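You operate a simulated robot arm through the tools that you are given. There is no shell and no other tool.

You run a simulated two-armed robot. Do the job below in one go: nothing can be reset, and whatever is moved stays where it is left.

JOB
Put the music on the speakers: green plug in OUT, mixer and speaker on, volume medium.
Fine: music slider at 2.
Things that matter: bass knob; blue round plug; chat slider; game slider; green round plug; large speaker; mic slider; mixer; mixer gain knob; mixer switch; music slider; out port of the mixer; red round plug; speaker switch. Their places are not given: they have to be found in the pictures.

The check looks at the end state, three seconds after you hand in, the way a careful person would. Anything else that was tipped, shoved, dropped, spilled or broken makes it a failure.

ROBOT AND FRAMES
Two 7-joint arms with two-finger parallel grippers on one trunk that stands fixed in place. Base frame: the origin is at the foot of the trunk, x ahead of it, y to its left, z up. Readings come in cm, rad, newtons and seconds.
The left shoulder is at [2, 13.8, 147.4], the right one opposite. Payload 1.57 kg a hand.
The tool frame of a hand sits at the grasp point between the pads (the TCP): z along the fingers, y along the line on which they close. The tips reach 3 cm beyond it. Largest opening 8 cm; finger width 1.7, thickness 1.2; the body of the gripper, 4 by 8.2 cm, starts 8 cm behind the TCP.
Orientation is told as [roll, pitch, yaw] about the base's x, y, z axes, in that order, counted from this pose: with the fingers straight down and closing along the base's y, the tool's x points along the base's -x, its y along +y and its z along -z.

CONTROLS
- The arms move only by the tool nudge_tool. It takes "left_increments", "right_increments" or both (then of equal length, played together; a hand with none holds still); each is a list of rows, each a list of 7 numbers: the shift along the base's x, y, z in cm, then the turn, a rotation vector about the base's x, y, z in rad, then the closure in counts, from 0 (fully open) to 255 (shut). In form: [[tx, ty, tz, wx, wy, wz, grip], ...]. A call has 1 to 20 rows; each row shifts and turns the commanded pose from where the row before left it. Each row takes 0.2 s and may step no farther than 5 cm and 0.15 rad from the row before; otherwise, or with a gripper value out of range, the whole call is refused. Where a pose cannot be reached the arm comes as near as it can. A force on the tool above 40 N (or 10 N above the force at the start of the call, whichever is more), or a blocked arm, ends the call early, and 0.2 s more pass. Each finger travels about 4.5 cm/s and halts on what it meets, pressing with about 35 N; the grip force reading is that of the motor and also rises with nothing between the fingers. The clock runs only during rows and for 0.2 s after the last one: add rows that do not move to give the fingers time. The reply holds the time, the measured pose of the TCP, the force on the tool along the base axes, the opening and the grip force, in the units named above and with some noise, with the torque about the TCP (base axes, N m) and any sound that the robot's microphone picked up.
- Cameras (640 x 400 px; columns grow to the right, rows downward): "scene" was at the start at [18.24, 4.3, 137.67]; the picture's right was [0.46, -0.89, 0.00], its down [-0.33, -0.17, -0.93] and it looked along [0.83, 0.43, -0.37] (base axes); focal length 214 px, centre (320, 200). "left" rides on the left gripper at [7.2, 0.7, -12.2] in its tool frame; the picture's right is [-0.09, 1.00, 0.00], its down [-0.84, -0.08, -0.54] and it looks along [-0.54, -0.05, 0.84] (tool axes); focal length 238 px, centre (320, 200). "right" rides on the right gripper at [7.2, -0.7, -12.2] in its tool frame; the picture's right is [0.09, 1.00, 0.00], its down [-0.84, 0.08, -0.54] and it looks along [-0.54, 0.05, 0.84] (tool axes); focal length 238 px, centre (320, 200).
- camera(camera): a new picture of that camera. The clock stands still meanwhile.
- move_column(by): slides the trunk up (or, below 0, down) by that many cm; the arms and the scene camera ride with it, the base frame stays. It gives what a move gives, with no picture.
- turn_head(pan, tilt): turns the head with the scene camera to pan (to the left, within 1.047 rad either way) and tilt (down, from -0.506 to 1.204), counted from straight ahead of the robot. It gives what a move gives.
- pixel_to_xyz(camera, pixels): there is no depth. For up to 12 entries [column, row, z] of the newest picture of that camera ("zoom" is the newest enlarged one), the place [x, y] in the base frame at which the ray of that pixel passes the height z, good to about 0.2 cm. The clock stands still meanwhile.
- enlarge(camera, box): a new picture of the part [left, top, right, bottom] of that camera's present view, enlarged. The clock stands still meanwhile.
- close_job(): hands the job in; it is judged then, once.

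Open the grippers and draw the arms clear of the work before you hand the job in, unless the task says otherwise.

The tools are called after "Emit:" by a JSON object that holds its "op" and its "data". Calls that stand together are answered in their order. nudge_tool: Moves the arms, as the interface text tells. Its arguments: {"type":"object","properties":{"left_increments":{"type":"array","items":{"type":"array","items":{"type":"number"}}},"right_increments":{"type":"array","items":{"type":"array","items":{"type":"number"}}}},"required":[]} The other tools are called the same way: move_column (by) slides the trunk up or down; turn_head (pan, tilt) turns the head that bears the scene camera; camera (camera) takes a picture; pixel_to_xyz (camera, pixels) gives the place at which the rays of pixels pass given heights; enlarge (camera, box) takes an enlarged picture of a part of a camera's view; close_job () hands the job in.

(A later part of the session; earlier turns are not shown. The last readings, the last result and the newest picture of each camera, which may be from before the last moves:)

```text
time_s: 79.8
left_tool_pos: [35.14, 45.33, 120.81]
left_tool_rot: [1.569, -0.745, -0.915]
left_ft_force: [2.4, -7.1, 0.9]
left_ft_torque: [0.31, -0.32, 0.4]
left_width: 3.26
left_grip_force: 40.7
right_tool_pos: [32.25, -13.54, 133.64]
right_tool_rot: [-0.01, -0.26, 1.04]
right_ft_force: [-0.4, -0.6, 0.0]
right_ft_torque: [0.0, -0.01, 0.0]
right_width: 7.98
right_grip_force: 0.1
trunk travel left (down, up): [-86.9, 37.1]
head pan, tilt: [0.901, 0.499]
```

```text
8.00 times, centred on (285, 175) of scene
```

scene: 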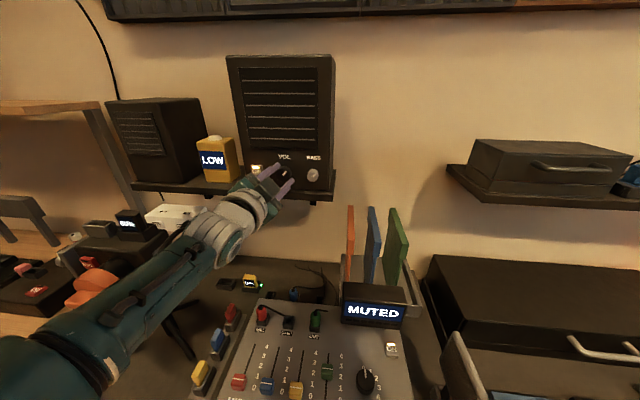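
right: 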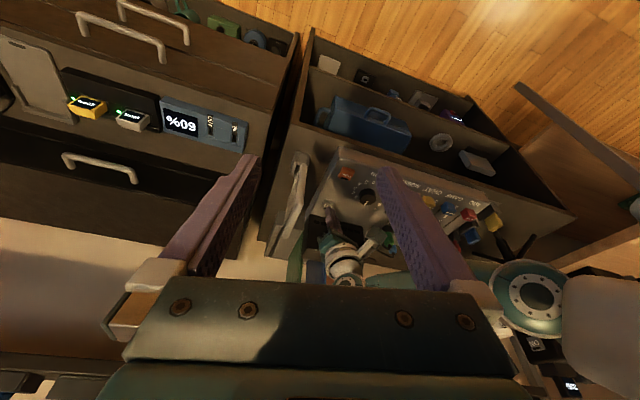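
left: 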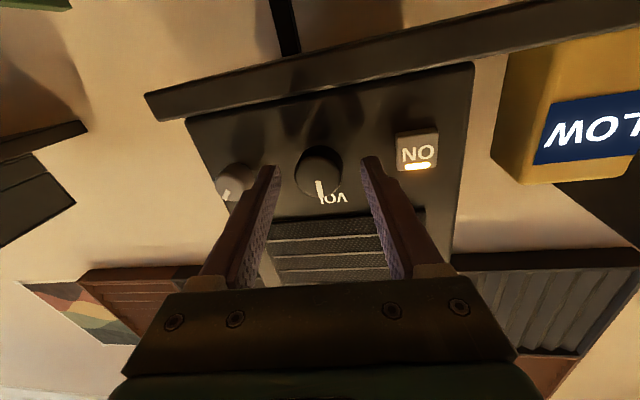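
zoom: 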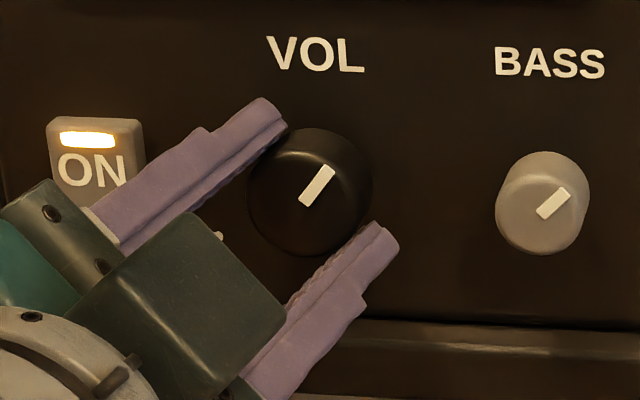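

It turns freely, pointer at about 38°. I continue clockwise to find where it stops or what changes.

Emit:
{"op": "nudge_tool", "data": {"left_increments": [[0, 0, 0, 0.095, 0.073, 0, 200], [0, 0, 0, 0.095, 0.073, 0, 200], [0, 0, 0, 0.095, 0.073, 0, 200], [0, 0, 0, 0.095, 0.073, 0, 200], [0, 0, 0, 0, 0, 0, 200]]}}

Emit:
{"op": "camera", "data": {"camera": "scene"}}

Emit:
{"op": "enlarge", "data": {"camera": "scene", "box": [245, 150, 325, 200]}}

```text
time_s: 81.0
left_tool_pos: [35.07, 45.37, 120.94]
left_tool_rot: [1.569, -0.264, -0.913]
left_ft_force: [3.8, -2.8, -3.1]
left_ft_torque: [0.42, -0.35, 0.25]
left_width: 3.18
left_grip_force: 40.8
right_tool_pos: [32.34, -13.35, 133.78]
right_tool_rot: [-0.009, -0.263, 1.041]
right_ft_force: [-0.6, 0.4, 0.7]
right_ft_torque: [0.02, -0.04, -0.03]
right_width: 8.0
right_grip_force: 0.0
trunk travel left (down, up): [-86.9, 37.1]
head pan, tilt: [0.901, 0.499]
```

```text
taken
```

scene: 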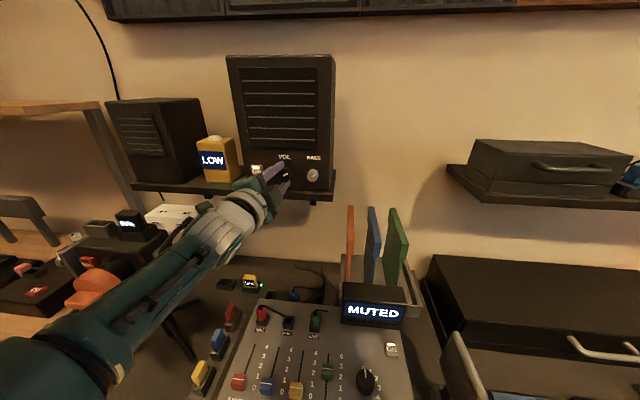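

```text
8.00 times, centred on (285, 175) of scene
```

zoom: 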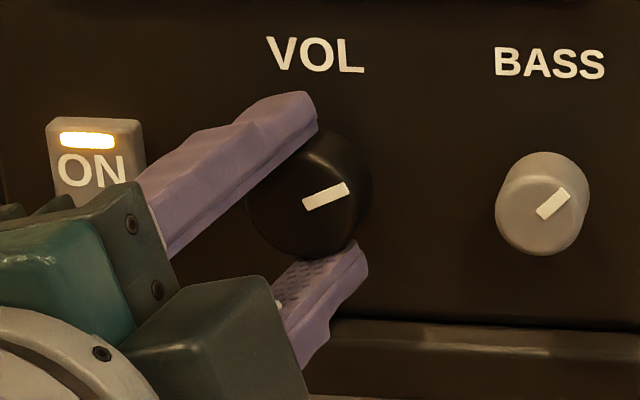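

The pointer is now near 70° clockwise with no stop. I continue to look for the end stop.

Emit:
{"op": "nudge_tool", "data": {"left_increments": [[0, 0, 0, 0.095, 0.073, 0, 200], [0, 0, 0, 0.095, 0.073, 0, 200], [0, 0, 0, 0.095, 0.073, 0, 200], [0, 0, 0, 0.095, 0.073, 0, 200], [0, 0, 0, 0, 0, 0, 200]]}}

Emit:
{"op": "enlarge", "data": {"camera": "scene", "box": [245, 150, 325, 200]}}

Emit:
{"op": "camera", "data": {"camera": "scene"}}

```text
time_s: 82.2
left_tool_pos: [35.07, 45.52, 120.88]
left_tool_rot: [1.571, 0.215, -0.914]
left_ft_force: [3.9, -1.7, -2.7]
left_ft_torque: [-0.49, 0.54, -0.31]
left_width: 3.16
left_grip_force: 40.7
right_tool_pos: [32.33, -13.39, 133.74]
right_tool_rot: [-0.008, -0.264, 1.041]
right_ft_force: [0.0, -0.1, 0.6]
right_ft_torque: [0.02, -0.01, 0.01]
right_width: 7.99
right_grip_force: 0.1
trunk travel left (down, up): [-86.9, 37.1]
head pan, tilt: [0.901, 0.499]
```

```text
8.00 times, centred on (285, 175) of scene
```

zoom: 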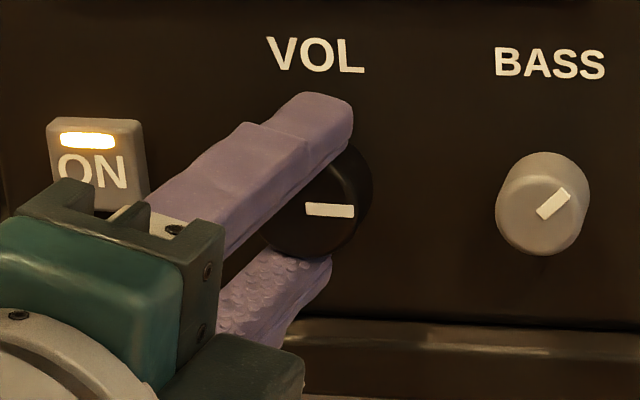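

```text
taken
```

scene: 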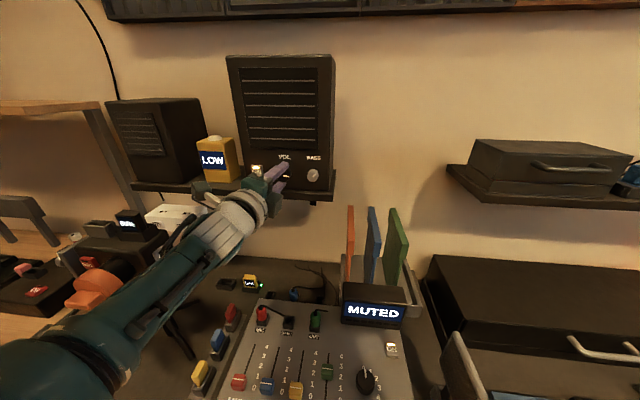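

Pointer is at about 95°, still free. I continue further while watching torque.

Emit:
{"op": "nudge_tool", "data": {"left_increments": [[0, 0, 0, 0.095, 0.073, 0, 200], [0, 0, 0, 0.095, 0.073, 0, 200], [0, 0, 0, 0.095, 0.073, 0, 200], [0, 0, 0, 0.095, 0.073, 0, 200], [0, 0, 0, 0.095, 0.073, 0, 200], [0, 0, 0, 0, 0, 0, 200]]}}

Emit:
{"op": "enlarge", "data": {"camera": "scene", "box": [245, 150, 325, 200]}}

Emit:
{"op": "camera", "data": {"camera": "scene"}}

```text
time_s: 83.6
left_tool_pos: [35.0, 45.46, 120.87]
left_tool_rot: [1.571, 0.813, -0.911]
left_ft_force: [2.8, -1.2, -3.5]
left_ft_torque: [-0.36, 0.42, 0.11]
left_width: 3.28
left_grip_force: 41.2
right_tool_pos: [32.3, -13.6, 133.73]
right_tool_rot: [-0.006, -0.263, 1.04]
right_ft_force: [0.1, 0.5, -0.3]
right_ft_torque: [0.01, 0.02, 0.01]
right_width: 8.02
right_grip_force: 0.2
trunk travel left (down, up): [-86.9, 37.1]
head pan, tilt: [0.901, 0.499]
```

```text
8.00 times, centred on (285, 175) of scene
```

zoom: 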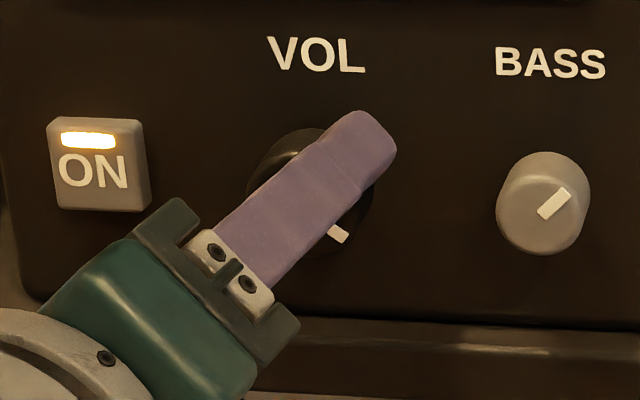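

```text
taken
```

scene: 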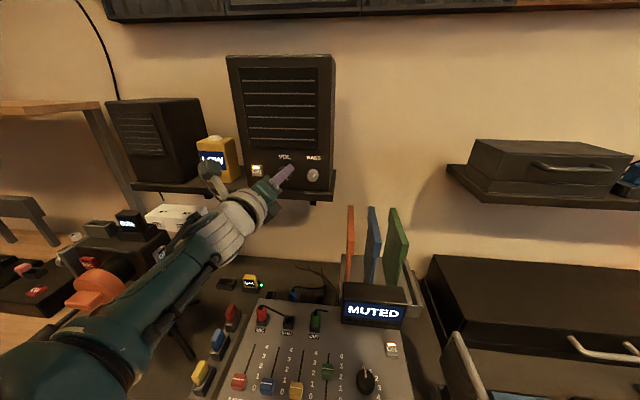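

Pointer is at about 130°, still no stop. I continue a few more rows to seek the end.

Emit:
{"op": "nudge_tool", "data": {"left_increments": [[0, 0, 0, 0.095, 0.073, 0, 200], [0, 0, 0, 0.095, 0.073, 0, 200], [0, 0, 0, 0.095, 0.073, 0, 200], [0, 0, 0, 0.095, 0.073, 0, 200], [0, 0, 0, 0, 0, 0, 200]]}}

Emit:
{"op": "enlarge", "data": {"camera": "scene", "box": [235, 140, 325, 200]}}

Emit:
{"op": "camera", "data": {"camera": "scene"}}

```text
time_s: 84.8
left_tool_pos: [35.06, 45.39, 121.0]
left_tool_rot: [1.574, 1.293, -0.909]
left_ft_force: [-5.8, -8.9, 2.6]
left_ft_torque: [-0.16, 0.1, 0.53]
left_width: 3.32
left_grip_force: 40.7
right_tool_pos: [32.34, -13.53, 133.81]
right_tool_rot: [-0.008, -0.261, 1.041]
right_ft_force: [0.7, 1.4, -0.2]
right_ft_torque: [0.01, -0.01, -0.01]
right_width: 8.0
right_grip_force: 0.1
trunk travel left (down, up): [-86.9, 37.1]
head pan, tilt: [0.901, 0.499]
```

```text
6.67 times, centred on (280, 170) of scene
```

zoom: 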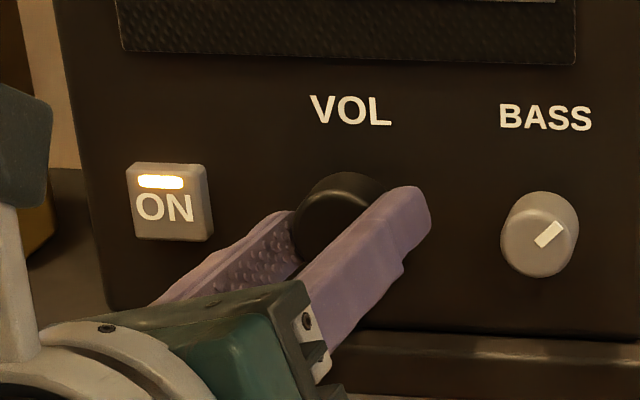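

```text
taken
```

scene: 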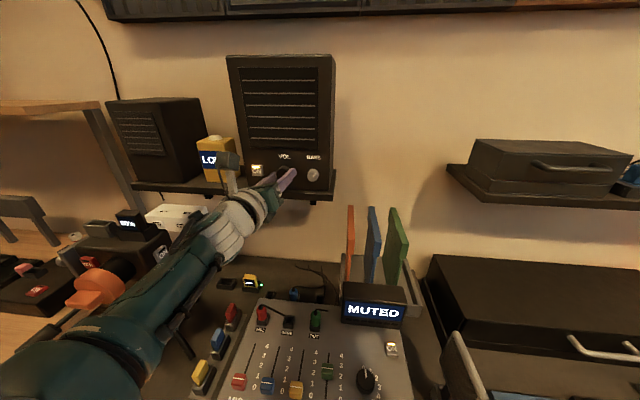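

A 10 N push along the normal appears; I look through the left camera (now above the hand) to see the pointer.

Emit:
{"op": "camera", "data": {"camera": "left"}}

Emit:
{"op": "enlarge", "data": {"camera": "left", "box": [240, 100, 400, 220]}}

```text
taken
```

left: 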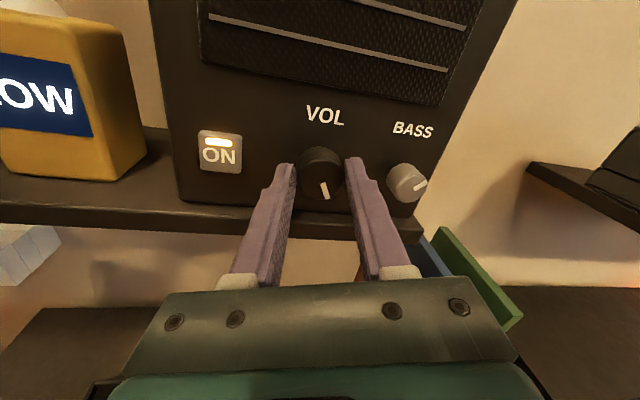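

```text
3.33 times, centred on (320, 160) of left
```

zoom: 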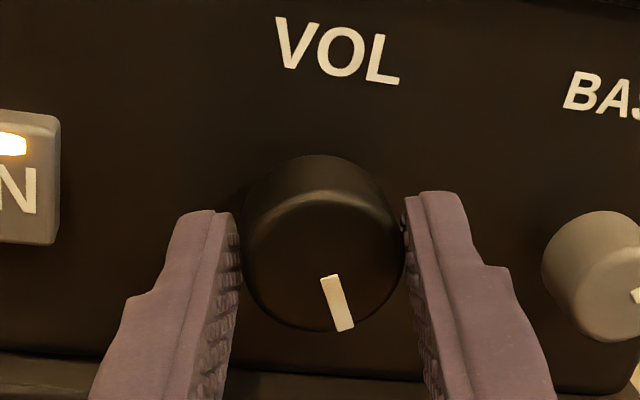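

The pointer is around 155°, still free to turn. I ease back 0.15 cm from the face and continue to see whether there's a stop.

Emit:
{"op": "nudge_tool", "data": {"left_increments": [[-0.12, -0.09, 0, 0, 0, 0, 200], [0, 0, 0, 0.095, 0.073, 0, 200], [0, 0, 0, 0.095, 0.073, 0, 200], [0, 0, 0, 0.095, 0.073, 0, 200], [0, 0, 0, 0, 0, 0, 200]]}}

Emit:
{"op": "camera", "data": {"camera": "left"}}

Emit:
{"op": "enlarge", "data": {"camera": "left", "box": [240, 100, 400, 220]}}

Emit:
{"op": "camera", "data": {"camera": "scene"}}

```text
time_s: 86.0
left_tool_pos: [35.09, 45.34, 120.95]
left_tool_rot: [-1.593, 1.491, 2.206]
left_ft_force: [12.3, 4.7, -8.7]
left_ft_torque: [-0.1, 0.16, 0.48]
left_width: 3.32
left_grip_force: 41.0
right_tool_pos: [32.45, -13.47, 133.76]
right_tool_rot: [-0.009, -0.262, 1.04]
right_ft_force: [0.3, 0.2, -0.9]
right_ft_torque: [0.01, 0.03, -0.01]
right_width: 7.99
right_grip_force: 0.1
trunk travel left (down, up): [-86.9, 37.1]
head pan, tilt: [0.901, 0.499]
```

```text
taken
```

left: 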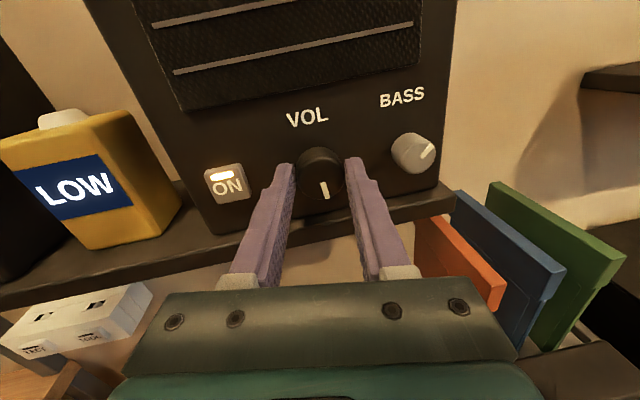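

```text
3.33 times, centred on (320, 160) of left
```

zoom: 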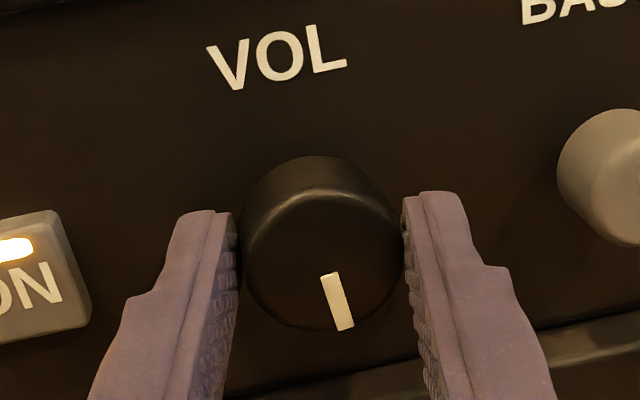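

```text
taken
```

scene: 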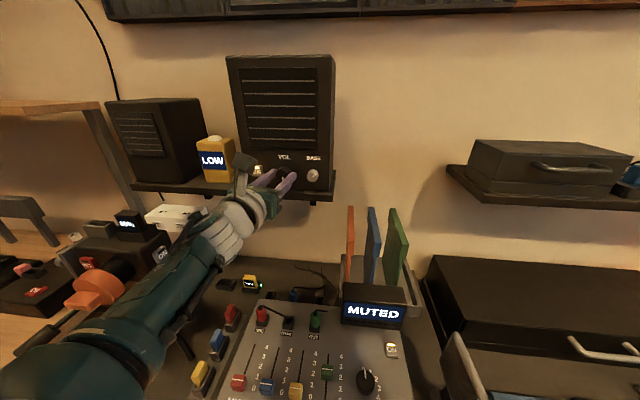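

The pointer is now at about 180° (straight down). I try a little further to test for a stop there.

Emit:
{"op": "nudge_tool", "data": {"left_increments": [[-0.05, -0.03, 0, 0.08, 0.062, 0, 200], [0, 0, 0, 0.08, 0.062, 0, 200], [0, 0, 0, 0.08, 0.062, 0, 200], [0, 0, 0, 0, 0, 0, 200]]}}

Emit:
{"op": "camera", "data": {"camera": "left"}}

Emit:
{"op": "enlarge", "data": {"camera": "left", "box": [240, 100, 400, 220]}}

```text
time_s: 87.0
left_tool_pos: [34.95, 45.26, 121.12]
left_tool_rot: [-1.583, 1.188, 2.21]
left_ft_force: [-0.7, -11.7, 8.6]
left_ft_torque: [-0.19, -0.49, 0.38]
left_width: 3.31
left_grip_force: 41.3
right_tool_pos: [32.37, -13.59, 133.77]
right_tool_rot: [-0.009, -0.261, 1.041]
right_ft_force: [-0.1, -0.5, 0.8]
right_ft_torque: [-0.02, 0.02, -0.02]
right_width: 8.02
right_grip_force: 0.1
trunk travel left (down, up): [-86.9, 37.1]
head pan, tilt: [0.901, 0.499]
```

```text
taken
```

left: 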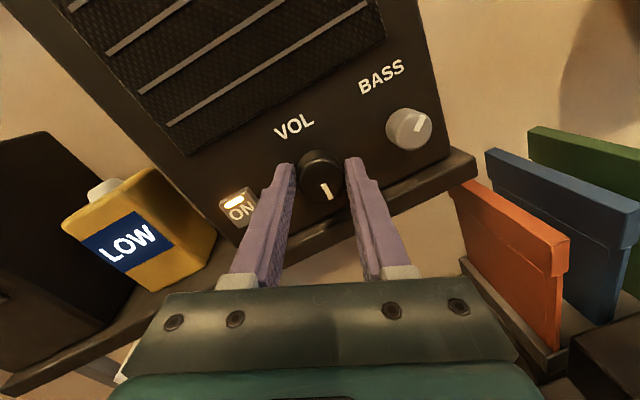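

```text
3.33 times, centred on (320, 160) of left
```

zoom: 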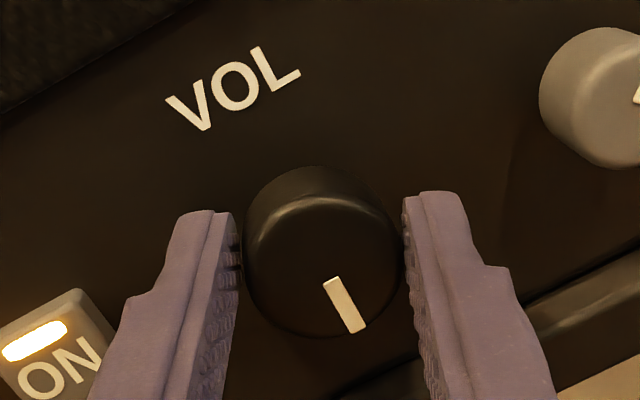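

The hand turned 17° more but the pointer stayed at 180°, with 0.45 N·m of torque: that is VOL's upper stop. Now I turn back counter-clockwise to find the lower stop.

Emit:
{"op": "nudge_tool", "data": {"left_increments": [[0, 0, 0, -0.11, -0.085, 0, 200], [0, 0, 0, -0.11, -0.085, 0, 200], [0, 0, 0, -0.11, -0.085, 0, 200], [0, 0, 0, -0.11, -0.085, 0, 200], [0, 0, 0, -0.11, -0.085, 0, 200], [0, 0, 0, -0.11, -0.085, 0, 200], [0, 0, 0, -0.11, -0.085, 0, 200], [0, 0, 0, -0.11, -0.085, 0, 200], [0, 0, 0, -0.11, -0.085, 0, 200], [0, 0, 0, -0.11, -0.085, 0, 200], [0, 0, 0, -0.11, -0.085, 0, 200], [0, 0, 0, -0.11, -0.085, 0, 200], [0, 0, 0, 0, 0, 0, 200]]}}

Emit:
{"op": "enlarge", "data": {"camera": "scene", "box": [245, 150, 325, 200]}}

Emit:
{"op": "camera", "data": {"camera": "left"}}

```text
time_s: 89.8
left_tool_pos: [34.88, 45.29, 120.94]
left_tool_rot: [1.572, 0.283, -0.911]
left_ft_force: [3.1, 2.6, 2.5]
left_ft_torque: [-0.42, 0.41, 0.27]
left_width: 3.21
left_grip_force: 40.6
right_tool_pos: [32.38, -13.42, 133.72]
right_tool_rot: [-0.006, -0.263, 1.04]
right_ft_force: [0.2, 0.4, 0.6]
right_ft_torque: [-0.01, -0.01, -0.02]
right_width: 8.0
right_grip_force: 0.0
trunk travel left (down, up): [-86.9, 37.1]
head pan, tilt: [0.901, 0.499]
```

```text
8.00 times, centred on (285, 175) of scene
```

zoom: 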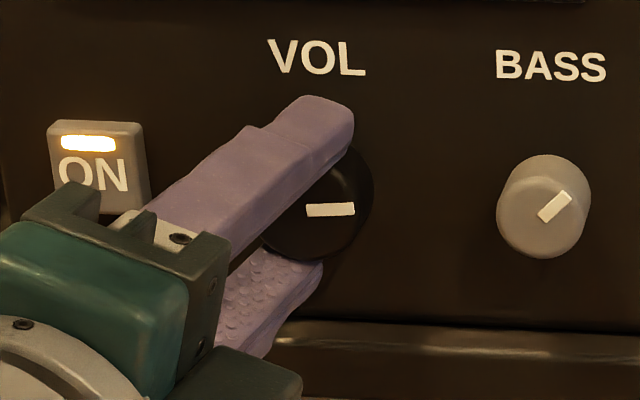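

```text
taken
```

left: 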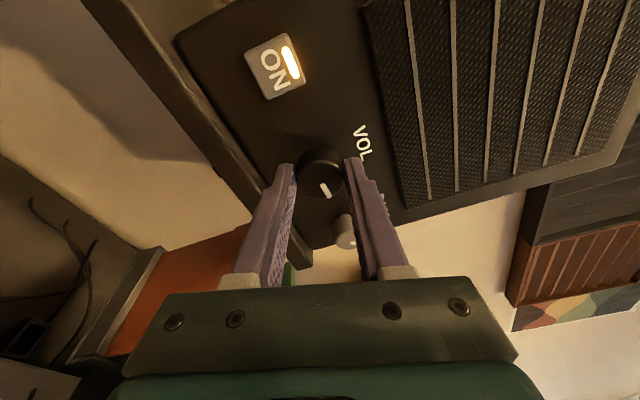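

The pointer is back near 88°. I continue counter-clockwise past the starting position to find the lower stop.

Emit:
{"op": "nudge_tool", "data": {"left_increments": [[0, 0, 0, -0.11, -0.085, 0, 200], [0, 0, 0, -0.11, -0.085, 0, 200], [0, 0, 0, -0.11, -0.085, 0, 200], [0, 0, 0, -0.11, -0.085, 0, 200], [0, 0, 0, -0.11, -0.085, 0, 200], [0, 0, 0, -0.11, -0.085, 0, 200], [0, 0, 0, -0.11, -0.085, 0, 200], [0, 0, 0, -0.11, -0.085, 0, 200], [0, 0, 0, -0.11, -0.085, 0, 200], [0, 0, 0, -0.11, -0.085, 0, 200], [0, 0, 0, -0.11, -0.085, 0, 200], [0, 0, 0, -0.08, -0.062, 0, 200], [0, 0, 0, -0.08, -0.062, 0, 200], [0, 0, 0, 0, 0, 0, 200]]}}

Emit:
{"op": "enlarge", "data": {"camera": "scene", "box": [245, 150, 325, 200]}}

Emit:
{"op": "camera", "data": {"camera": "scene"}}

```text
time_s: 92.8
left_tool_pos: [34.91, 45.24, 120.99]
left_tool_rot: [1.58, -1.446, -0.923]
left_ft_force: [-5.5, -13.3, 2.2]
left_ft_torque: [0.81, 0.28, 0.27]
left_width: 3.32
left_grip_force: 41.3
right_tool_pos: [32.17, -13.49, 133.78]
right_tool_rot: [-0.006, -0.26, 1.04]
right_ft_force: [0.0, 0.5, -0.6]
right_ft_torque: [-0.01, 0.0, 0.02]
right_width: 7.99
right_grip_force: 0.0
trunk travel left (down, up): [-86.9, 37.1]
head pan, tilt: [0.901, 0.499]
```

```text
8.00 times, centred on (285, 175) of scene
```

zoom: 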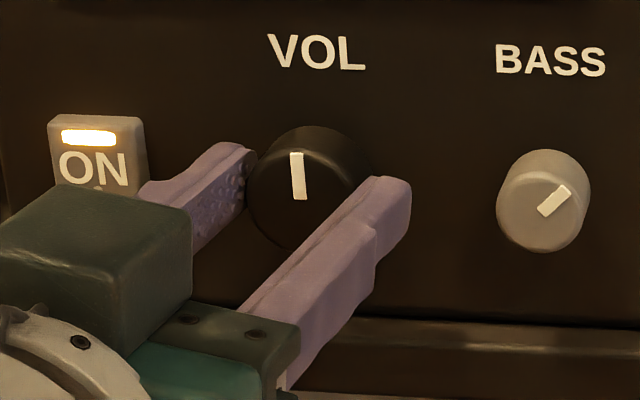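

```text
taken
```

scene: 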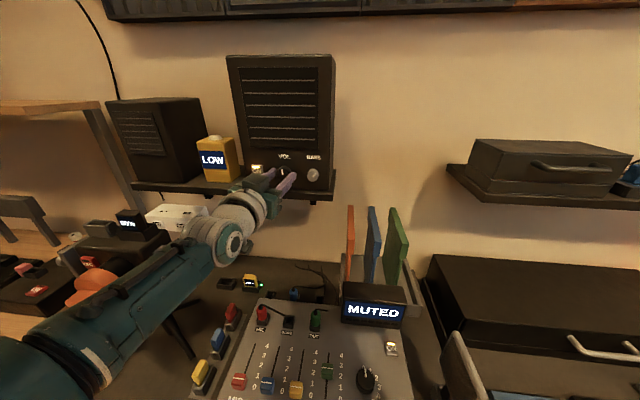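

The pointer stopped at straight up with 0.8 N·m of torque: VOL's range is 0–180° from up to down, so medium is 90° (pointing right). I turn clockwise 1.57 rad.

Emit:
{"op": "nudge_tool", "data": {"left_increments": [[0, 0, 0, 0.1035, 0.08, 0, 200], [0, 0, 0, 0.1035, 0.08, 0, 200], [0, 0, 0, 0.1035, 0.08, 0, 200], [0, 0, 0, 0.1035, 0.08, 0, 200], [0, 0, 0, 0.1035, 0.08, 0, 200], [0, 0, 0, 0.1035, 0.08, 0, 200], [0, 0, 0, 0.1035, 0.08, 0, 200], [0, 0, 0, 0.1035, 0.08, 0, 200], [0, 0, 0, 0.1035, 0.08, 0, 200], [0, 0, 0, 0.1035, 0.08, 0, 200], [0, 0, 0, 0.1035, 0.08, 0, 200], [0, 0, 0, 0.1035, 0.08, 0, 200], [0, 0, 0, 0, 0, 0, 200]]}}

Emit:
{"op": "enlarge", "data": {"camera": "scene", "box": [245, 150, 325, 200]}}

Emit:
{"op": "camera", "data": {"camera": "left"}}

Emit:
{"op": "enlarge", "data": {"camera": "left", "box": [240, 100, 400, 220]}}

```text
time_s: 95.6
left_tool_pos: [34.88, 45.17, 120.88]
left_tool_rot: [1.573, 0.125, -0.911]
left_ft_force: [8.0, -1.6, -4.3]
left_ft_torque: [-0.44, 0.51, -0.37]
left_width: 3.11
left_grip_force: 40.1
right_tool_pos: [32.4, -13.33, 133.71]
right_tool_rot: [-0.009, -0.264, 1.04]
right_ft_force: [0.4, 0.3, 0.0]
right_ft_torque: [0.02, 0.01, 0.0]
right_width: 8.02
right_grip_force: 0.0
trunk travel left (down, up): [-86.9, 37.1]
head pan, tilt: [0.901, 0.499]
```

```text
8.00 times, centred on (285, 175) of scene
```

zoom: 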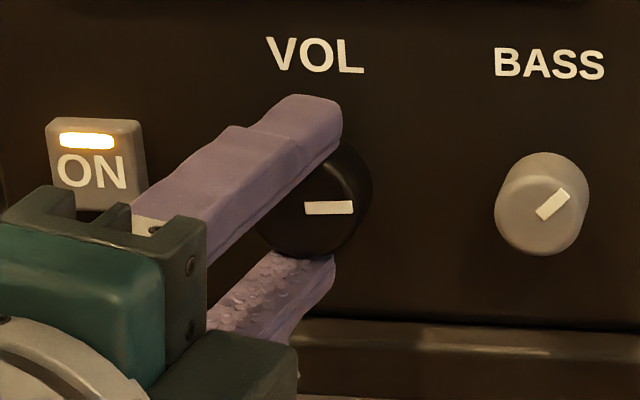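

```text
taken
```

left: 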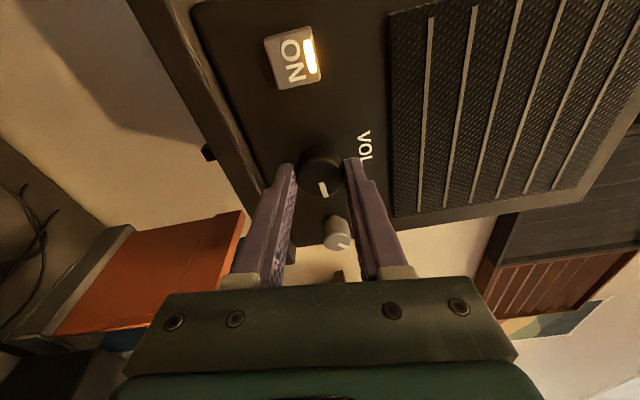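

```text
3.33 times, centred on (320, 160) of left
```

zoom: 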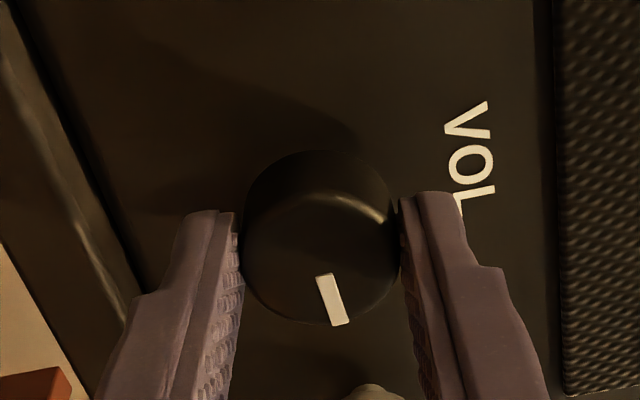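

The VOL pointer now points right at about 90°, the middle of its travel. I open the fingers gently and retreat along the normal.

Emit:
{"op": "nudge_tool", "data": {"left_increments": [[0, 0, 0, 0, 0, 0, 140], [0, 0, 0, 0, 0, 0, 110], [0, 0, 0, 0, 0, 0, 100], [-1, -0.77, 0, 0, 0, 0, 100], [-1.5, -1.15, 0, 0, 0, 0, 100], [-1.5, -1.15, 0, 0, 0, 0, 100], [-1.5, -1.15, 0, 0, 0, 0, 100], [0, 0, 0, 0, 0, 0, 100]]}}

Emit:
{"op": "camera", "data": {"camera": "scene"}}

Emit:
{"op": "enlarge", "data": {"camera": "scene", "box": [245, 150, 325, 200]}}

Emit:
{"op": "enlarge", "data": {"camera": "scene", "box": [200, 270, 420, 400]}}

```text
time_s: 97.6
left_tool_pos: [30.1, 43.14, 123.4]
left_tool_rot: [1.647, 0.199, -0.924]
left_ft_force: [0.3, -0.1, 0.2]
left_ft_torque: [0.01, -0.03, -0.02]
left_width: 4.84
left_grip_force: 0.0
right_tool_pos: [32.35, -13.51, 133.66]
right_tool_rot: [-0.008, -0.264, 1.038]
right_ft_force: [-0.2, -0.6, 0.5]
right_ft_torque: [0.0, -0.02, -0.02]
right_width: 8.0
right_grip_force: 0.1
trunk travel left (down, up): [-86.9, 37.1]
head pan, tilt: [0.901, 0.499]
stopped in row 8 (left hand): the arm was blocked; the commanded pose is now the measured one
```

```text
taken
```

scene: 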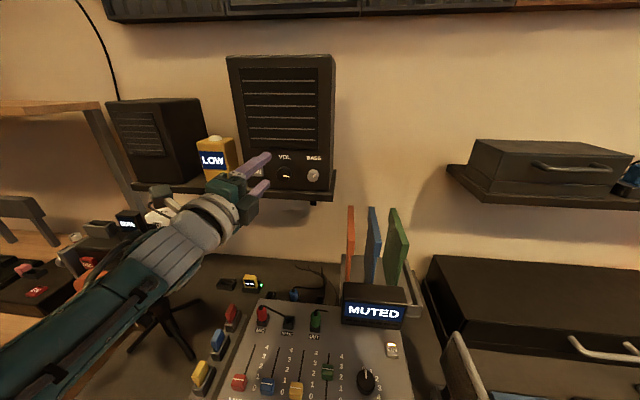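

```text
8.00 times, centred on (285, 175) of scene
```

zoom: 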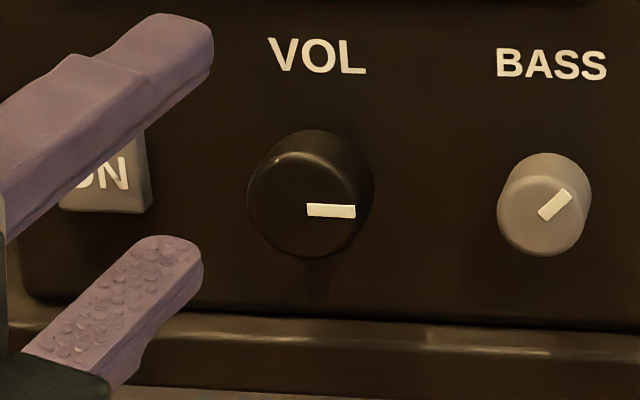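

```text
2.91 times, centred on (310, 335) of scene
```

zoom: 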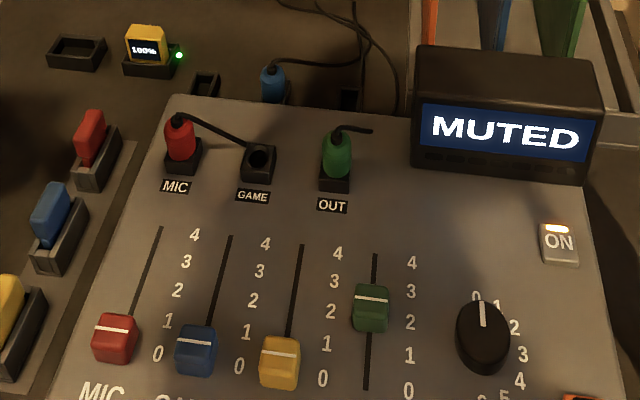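

VOL reads exactly mid-travel. The mixer display still says MUTED while GAIN points to 0, so I want to check whether it reacts to GAIN. First I unwind the left wrist in front of the speaker.

Emit:
{"op": "nudge_tool", "data": {"left_increments": [[0, 0, 0, -0.1, -0.077, 0, 100], [0, 0, 0, -0.1, -0.077, 0, 100], [0, 0, 0, -0.1, -0.077, 0, 100], [0, 0, 0, -0.1, -0.077, 0, 100], [0, 0, 0, -0.1, -0.077, 0, 100], [0, 0, 0, -0.1, -0.077, 0, 100], [0, 0, 0, -0.1, -0.077, 0, 100], [0, 0, 0, -0.1, -0.077, 0, 100], [0, 0, 0, -0.1, -0.077, 0, 100], [0, 0, 0, -0.1, -0.077, 0, 100], [0, 0, 0, -0.1, -0.077, 0, 100], [0, 0, 0, -0.1, -0.077, 0, 100], [0, 0, 0, 0, 0, 0, 100]]}}

Emit:
{"op": "camera", "data": {"camera": "scene"}}

Emit:
{"op": "camera", "data": {"camera": "left"}}

```text
time_s: 100.4
left_tool_pos: [30.29, 43.29, 123.66]
left_tool_rot: [1.711, -1.314, -0.995]
left_ft_force: [0.7, 0.8, 0.2]
left_ft_torque: [-0.01, -0.03, 0.02]
left_width: 4.85
left_grip_force: 0.2
right_tool_pos: [32.25, -13.43, 133.71]
right_tool_rot: [-0.007, -0.265, 1.039]
right_ft_force: [0.3, 0.2, -0.8]
right_ft_torque: [0.01, 0.04, 0.03]
right_width: 8.0
right_grip_force: 0.0
trunk travel left (down, up): [-86.9, 37.1]
head pan, tilt: [0.901, 0.499]
```

```text
taken
```

scene: 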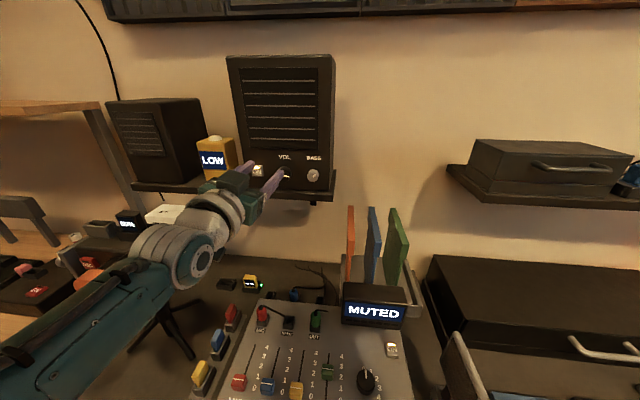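

```text
taken
```

left: 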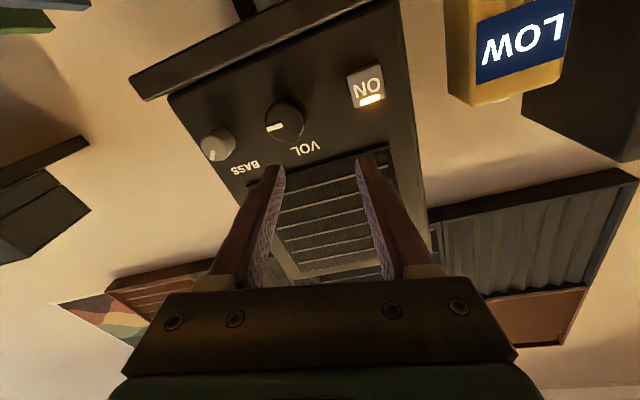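

VOL at mid and speaker lamp on are confirmed. I lean the fingers back down while moving away to the open space in front of the mixer.

Emit:
{"op": "nudge_tool", "data": {"left_increments": [[-0.4, -1, 0, -0.085, 0.11, 0, 100], [0, -1.3, 0, -0.085, 0.11, 0, 100], [0.3, -1.4, 0, -0.085, 0.11, 0, 100], [0.4, -1.5, 0, -0.085, 0.11, 0, 100], [0.4, -1.5, 0, -0.085, 0.11, 0, 100], [0.4, -1.5, 0, -0.085, 0.11, 0, 100], [0.4, -1.5, 0, -0.085, 0.11, 0, 100], [0.4, -1.5, 0, -0.085, 0.11, 0, 100], [0.4, -1, 0, -0.085, 0.11, 0, 100], [0, 0, 0, 0, 0, 0, 100]]}}

Emit:
{"op": "camera", "data": {"camera": "scene"}}

Emit:
{"op": "camera", "data": {"camera": "left"}}

```text
time_s: 102.6
left_tool_pos: [32.21, 30.65, 123.21]
left_tool_rot: [0.141, -0.314, 0.401]
left_ft_force: [0.2, 0.0, 0.6]
left_ft_torque: [0.03, 0.01, 0.0]
left_width: 4.87
left_grip_force: 0.0
right_tool_pos: [32.39, -13.59, 133.61]
right_tool_rot: [-0.006, -0.262, 1.039]
right_ft_force: [-0.1, -0.1, 0.3]
right_ft_torque: [0.03, 0.03, 0.03]
right_width: 7.99
right_grip_force: 0.0
trunk travel left (down, up): [-86.9, 37.1]
head pan, tilt: [0.901, 0.499]
```

```text
taken
```

scene: 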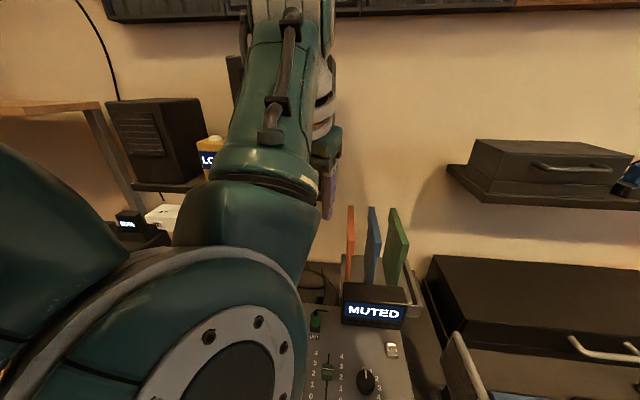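

```text
taken
```

left: 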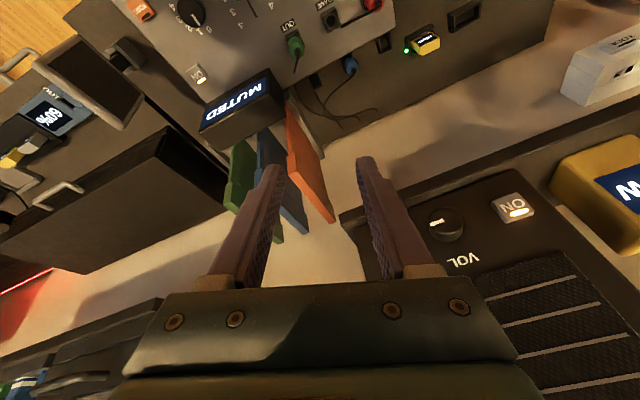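

The displays are visible. I lower the trunk 20 cm and move over the mixer's GAIN knob (about (35.5,17.4)) to test it.

Emit:
{"op": "move_column", "data": {"by": -20}}

Emit:
{"op": "nudge_tool", "data": {"left_increments": [[0.3, -1.5, 0, -0.05, 0.1, 0, 100], [0.3, -1.5, 0, -0.05, 0.1, 0, 100], [0.3, -1.5, 0, 0, 0, 0, 100], [0.3, -1.5, -0.5, 0, 0, 0, 100], [0.3, -1.5, -0.5, 0, 0, 0, 100], [0.3, -1.5, -0.5, 0, 0, 0, 100], [0.3, -1.5, -0.5, 0, 0, 0, 100], [0, 0, 0, 0, 0, 0, 100]]}}

Emit:
{"op": "camera", "data": {"camera": "left"}}

```text
time_s: 104.8
left_tool_pos: [32.24, 30.7, 103.16]
left_tool_rot: [0.143, -0.315, 0.401]
left_ft_force: [-0.6, -0.1, -0.4]
left_ft_torque: [-0.03, -0.03, -0.02]
left_width: 4.86
left_grip_force: 0.0
right_tool_pos: [32.32, -13.45, 113.77]
right_tool_rot: [-0.006, -0.263, 1.038]
right_ft_force: [-0.2, 0.0, 0.3]
right_ft_torque: [0.04, 0.0, 0.01]
right_width: 8.0
right_grip_force: 0.1
trunk travel left (down, up): [-66.9, 57.1]
head pan, tilt: [0.901, 0.499]
```

```text
time_s: 106.6
left_tool_pos: [35.23, 23.44, 100.33]
left_tool_rot: [0.168, -0.112, 0.433]
left_ft_force: [0.5, 0.5, -0.6]
left_ft_torque: [-0.03, -0.01, -0.02]
left_width: 4.86
left_grip_force: 0.0
left hand out of reach, approached as far as the arm can: row 2, 3, 5
right_tool_pos: [32.34, -13.36, 113.78]
right_tool_rot: [-0.007, -0.263, 1.04]
right_ft_force: [-0.2, 0.0, -0.4]
right_ft_torque: [0.0, -0.01, 0.0]
right_width: 8.01
right_grip_force: 0.0
trunk travel left (down, up): [-66.9, 57.1]
head pan, tilt: [0.901, 0.499]
```

```text
taken
```

left: 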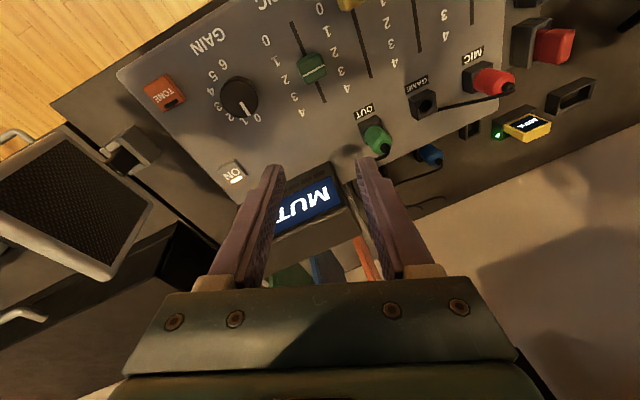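

I zoom in on GAIN and the slider from here.

Emit:
{"op": "enlarge", "data": {"camera": "left", "box": [180, 20, 360, 150]}}

Emit:
{"op": "pixel_to_xyz", "data": {"camera": "left", "pixels": [[239, 96, 84.5], [239, 96, 85], [312, 69, 84.9]]}}

```text
3.08 times, centred on (270, 85) of left
```

zoom: 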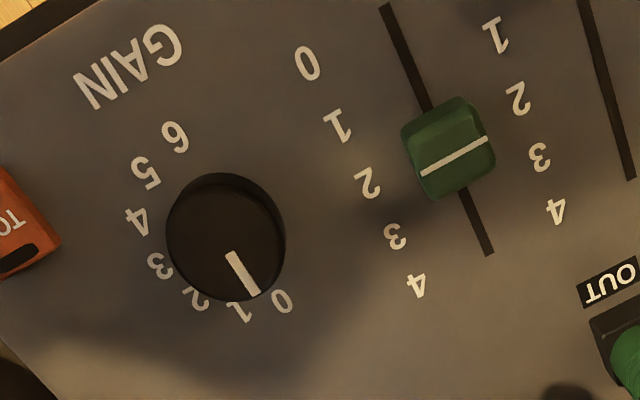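

```text
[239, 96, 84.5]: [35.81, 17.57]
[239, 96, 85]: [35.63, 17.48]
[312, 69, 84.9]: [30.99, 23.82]
```

GAIN points exactly at 0 (its scale spans 180° to 6), and the music line is at b=38.8, digit 2 being 38.9. I move over the GAIN knob with the fingers open.

Emit:
{"op": "nudge_tool", "data": {"left_increments": [[0, -1, -1.5, 0, 0, 0, 80], [0, -1, -1.5, 0, 0, 0, 80], [0, -1, -1, 0, 0, 0, 80], [0, -1, 0, 0, 0, 0, 80], [0, 0, 0, 0, 0, 0, 80]]}}

Emit:
{"op": "camera", "data": {"camera": "left"}}

```text
time_s: 108.0
left_tool_pos: [35.76, 20.21, 96.59]
left_tool_rot: [0.179, -0.131, 0.434]
left_ft_force: [0.0, -0.3, -0.3]
left_ft_torque: [0.02, 0.02, 0.02]
left_width: 5.49
left_grip_force: 0.1
right_tool_pos: [32.42, -13.45, 113.69]
right_tool_rot: [-0.006, -0.263, 1.039]
right_ft_force: [-0.2, -0.2, -0.5]
right_ft_torque: [0.0, -0.01, 0.01]
right_width: 7.99
right_grip_force: 0.1
trunk travel left (down, up): [-66.9, 57.1]
head pan, tilt: [0.901, 0.499]
stopped in row 5 (left hand): the arm was blocked; the commanded pose is now the measured one
```

```text
taken
```

left: 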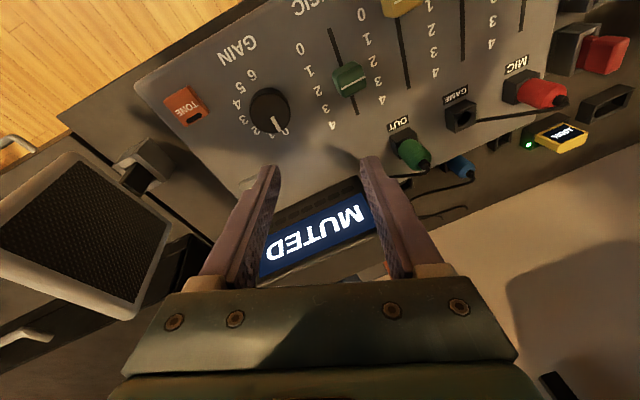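

Blocked again at this lean; I lean the fingers back and remove the roll, as worked before.

Emit:
{"op": "nudge_tool", "data": {"left_increments": [[0, 0, 0, -0.089, 0.051, 0, 80], [0, 0, 0, -0.089, 0.051, 0, 80], [0, 0, 0, -0.089, 0.051, 0, 80], [0, -1, -0.5, -0.03, 0.07, 0, 80], [0, -1, -0.5, 0, 0, 0, 80], [0, 0, 0, 0, 0, 0, 80]]}}

Emit:
{"op": "camera", "data": {"camera": "left"}}

```text
time_s: 109.4
left_tool_pos: [35.62, 18.11, 95.5]
left_tool_rot: [-0.001, 0.202, 0.441]
left_ft_force: [-0.3, 0.2, 0.7]
left_ft_torque: [-0.01, 0.02, 0.04]
left_width: 5.47
left_grip_force: 0.0
right_tool_pos: [32.34, -13.4, 113.74]
right_tool_rot: [-0.007, -0.264, 1.036]
right_ft_force: [0.1, -0.3, 0.0]
right_ft_torque: [0.0, -0.02, 0.0]
right_width: 7.99
right_grip_force: 0.1
trunk travel left (down, up): [-66.9, 57.1]
head pan, tilt: [0.901, 0.499]
```

```text
taken
```

left: 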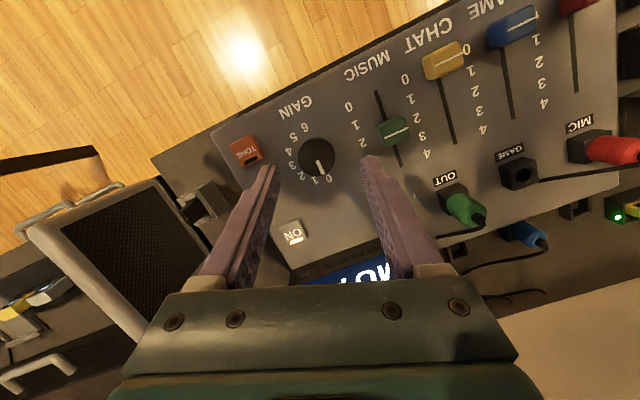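

The hand reaches now. I measure GAIN (317,153), TONE (245,150) and the music knob (394,130) from here before descending.

Emit:
{"op": "pixel_to_xyz", "data": {"camera": "left", "pixels": [[316, 153, 85], [316, 153, 84], [245, 150, 83.5], [258, 141, 83], [394, 130, 84.9]]}}

Emit:
{"op": "enlarge", "data": {"camera": "left", "box": [220, 90, 420, 220]}}

```text
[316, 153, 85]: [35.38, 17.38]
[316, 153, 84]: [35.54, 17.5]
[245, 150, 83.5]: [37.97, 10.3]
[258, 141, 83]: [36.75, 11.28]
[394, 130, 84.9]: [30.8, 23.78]
```

```text
3.08 times, centred on (320, 155) of left
```

zoom: 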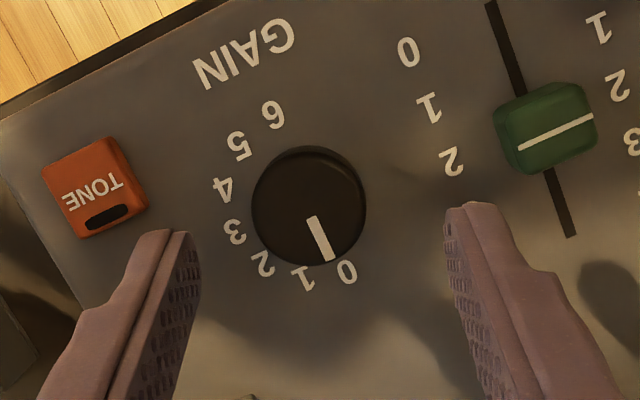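

Clearances are fine (TONE is 7.6 cm away). I lower the fingers around the GAIN knob with a 4.5 cm opening.

Emit:
{"op": "nudge_tool", "data": {"left_increments": [[0.35, -0.46, -1.5, 0, 0, 0, 112], [0, 0, -2, 0, 0, 0, 112], [0, 0, -2, 0, 0, 0, 112], [0, 0, -1.5, 0, 0, 0, 112], [0, 0, 0, 0, 0, 0, 112]]}}

Emit:
{"op": "camera", "data": {"camera": "left"}}

Emit:
{"op": "enlarge", "data": {"camera": "left", "box": [220, 90, 420, 220]}}

```text
time_s: 110.6
left_tool_pos: [36.05, 17.09, 88.51]
left_tool_rot: [-0.01, 0.203, 0.429]
left_ft_force: [0.9, 0.0, 0.5]
left_ft_torque: [0.03, -0.01, 0.02]
left_width: 4.5
left_grip_force: 0.0
right_tool_pos: [32.39, -13.46, 113.7]
right_tool_rot: [-0.006, -0.263, 1.038]
right_ft_force: [0.0, 0.8, 0.1]
right_ft_torque: [-0.01, 0.01, -0.02]
right_width: 7.98
right_grip_force: 0.0
trunk travel left (down, up): [-66.9, 57.1]
head pan, tilt: [0.901, 0.499]
```

```text
taken
```

left: 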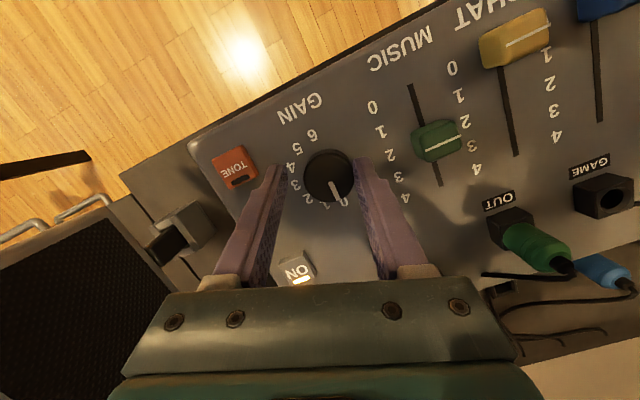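

```text
3.08 times, centred on (320, 155) of left
```

zoom: 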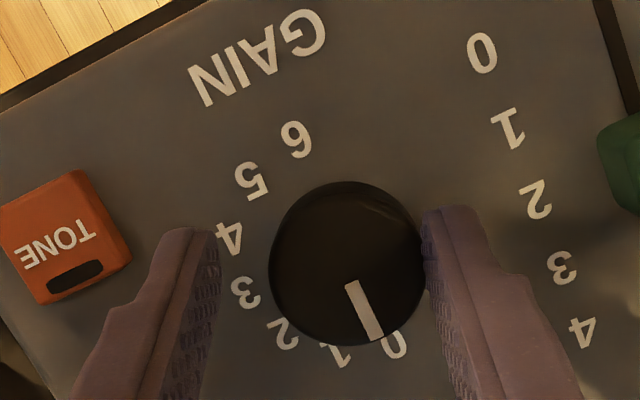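

The right-hand finger is too near the knob, so I shift (−0.2,+0.5) before descending.

Emit:
{"op": "nudge_tool", "data": {"left_increments": [[-0.2, 0.55, 0.3, 0, 0, 0, 112], [0, 0, 0, 0, 0, 0, 112], [0, 0, 0, 0, 0, 0, 112]]}}

Emit:
{"op": "enlarge", "data": {"camera": "left", "box": [220, 90, 420, 220]}}

```text
time_s: 111.4
left_tool_pos: [35.86, 17.74, 88.69]
left_tool_rot: [-0.008, 0.204, 0.429]
left_ft_force: [-0.1, -0.7, -0.5]
left_ft_torque: [0.0, 0.02, 0.02]
left_width: 4.49
left_grip_force: 0.1
right_tool_pos: [32.23, -13.43, 113.74]
right_tool_rot: [-0.007, -0.264, 1.038]
right_ft_force: [-0.5, -0.3, 0.1]
right_ft_torque: [0.0, 0.0, 0.01]
right_width: 8.0
right_grip_force: 0.0
trunk travel left (down, up): [-66.9, 57.1]
head pan, tilt: [0.901, 0.499]
```

```text
3.08 times, centred on (320, 155) of left
```

zoom: 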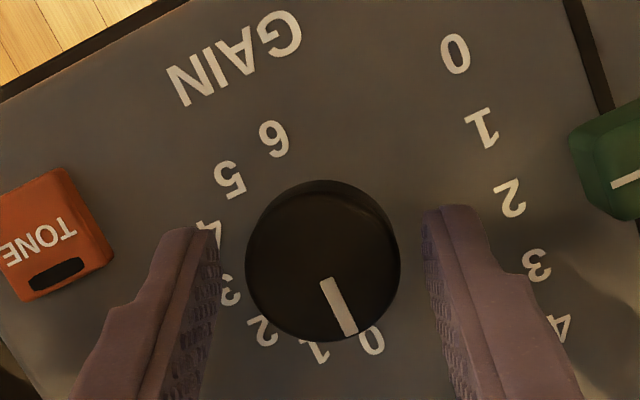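

The knob is centred between the fingers now. I descend 2.2 cm and close on it.

Emit:
{"op": "nudge_tool", "data": {"left_increments": [[0, 0, -0.8, 0, 0, 0, 112], [0, 0, -0.8, 0, 0, 0, 112], [0, 0, -0.6, 0, 0, 0, 112], [0, 0, 0, 0, 0, 0, 150], [0, 0, 0, 0, 0, 0, 180], [0, 0, 0, 0, 0, 0, 200], [0, 0, 0, 0, 0, 0, 200]]}}

Emit:
{"op": "enlarge", "data": {"camera": "left", "box": [220, 90, 420, 220]}}

```text
time_s: 113.0
left_tool_pos: [35.83, 17.7, 86.63]
left_tool_rot: [-0.009, 0.203, 0.43]
left_ft_force: [1.7, -2.1, 0.5]
left_ft_torque: [0.22, 0.11, 0.01]
left_width: 3.74
left_grip_force: 43.7
right_tool_pos: [32.32, -13.56, 113.79]
right_tool_rot: [-0.007, -0.264, 1.037]
right_ft_force: [-0.5, 0.3, -0.4]
right_ft_torque: [-0.03, -0.02, -0.05]
right_width: 8.02
right_grip_force: 0.2
trunk travel left (down, up): [-66.9, 57.1]
head pan, tilt: [0.901, 0.499]
```

```text
3.08 times, centred on (320, 155) of left
```

zoom: 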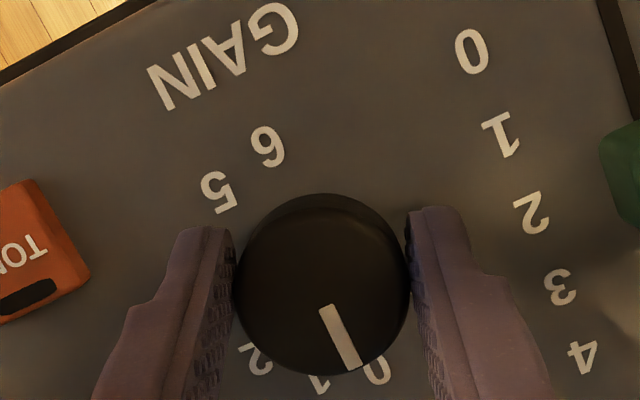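

Held at width 3.74. I turn GAIN clockwise about 0.5 rad (one mark) and look at the display.

Emit:
{"op": "nudge_tool", "data": {"left_increments": [[0.033, -0.043, 0, 0, 0, -0.13, 200], [0.03, -0.047, 0, 0, 0, -0.13, 200], [0.025, -0.05, 0, 0, 0, -0.13, 200], [0.02, -0.05, 0, 0, 0, -0.13, 200], [0, 0, 0, 0, 0, 0, 200]]}}

Emit:
{"op": "camera", "data": {"camera": "left"}}

Emit:
{"op": "turn_head", "data": {"pan": 0.6, "tilt": 0.7}}

Emit:
{"op": "camera", "data": {"camera": "scene"}}

```text
time_s: 114.2
left_tool_pos: [35.77, 17.64, 86.71]
left_tool_rot: [-0.001, 0.206, -0.091]
left_ft_force: [-4.6, 5.1, 4.6]
left_ft_torque: [1.05, -0.52, 0.02]
left_width: 3.77
left_grip_force: 43.6
right_tool_pos: [32.3, -13.31, 113.69]
right_tool_rot: [-0.005, -0.264, 1.038]
right_ft_force: [1.1, -0.3, 0.5]
right_ft_torque: [0.01, -0.01, 0.04]
right_width: 7.99
right_grip_force: 0.1
trunk travel left (down, up): [-66.9, 57.1]
head pan, tilt: [0.901, 0.499]
```

```text
taken
```

left: 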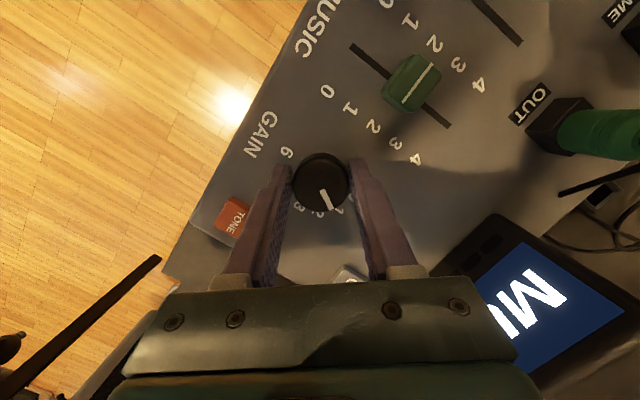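

```text
time_s: 115.0
left_tool_pos: [35.82, 17.65, 86.69]
left_tool_rot: [-0.006, 0.206, -0.09]
left_ft_force: [-4.8, 8.4, 5.1]
left_ft_torque: [0.8, 0.46, 0.02]
left_width: 3.75
left_grip_force: 44.1
right_tool_pos: [32.23, -13.35, 113.69]
right_tool_rot: [-0.005, -0.264, 1.037]
right_ft_force: [0.0, -0.4, -0.3]
right_ft_torque: [-0.01, -0.02, -0.01]
right_width: 7.99
right_grip_force: 0.0
trunk travel left (down, up): [-66.9, 57.1]
head pan, tilt: [0.6, 0.7]
```

```text
taken
```

scene: 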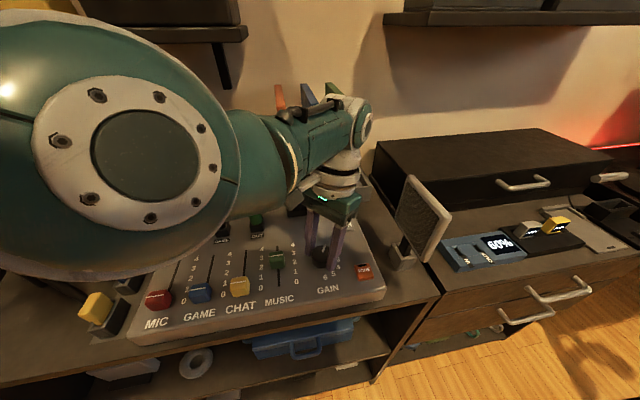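

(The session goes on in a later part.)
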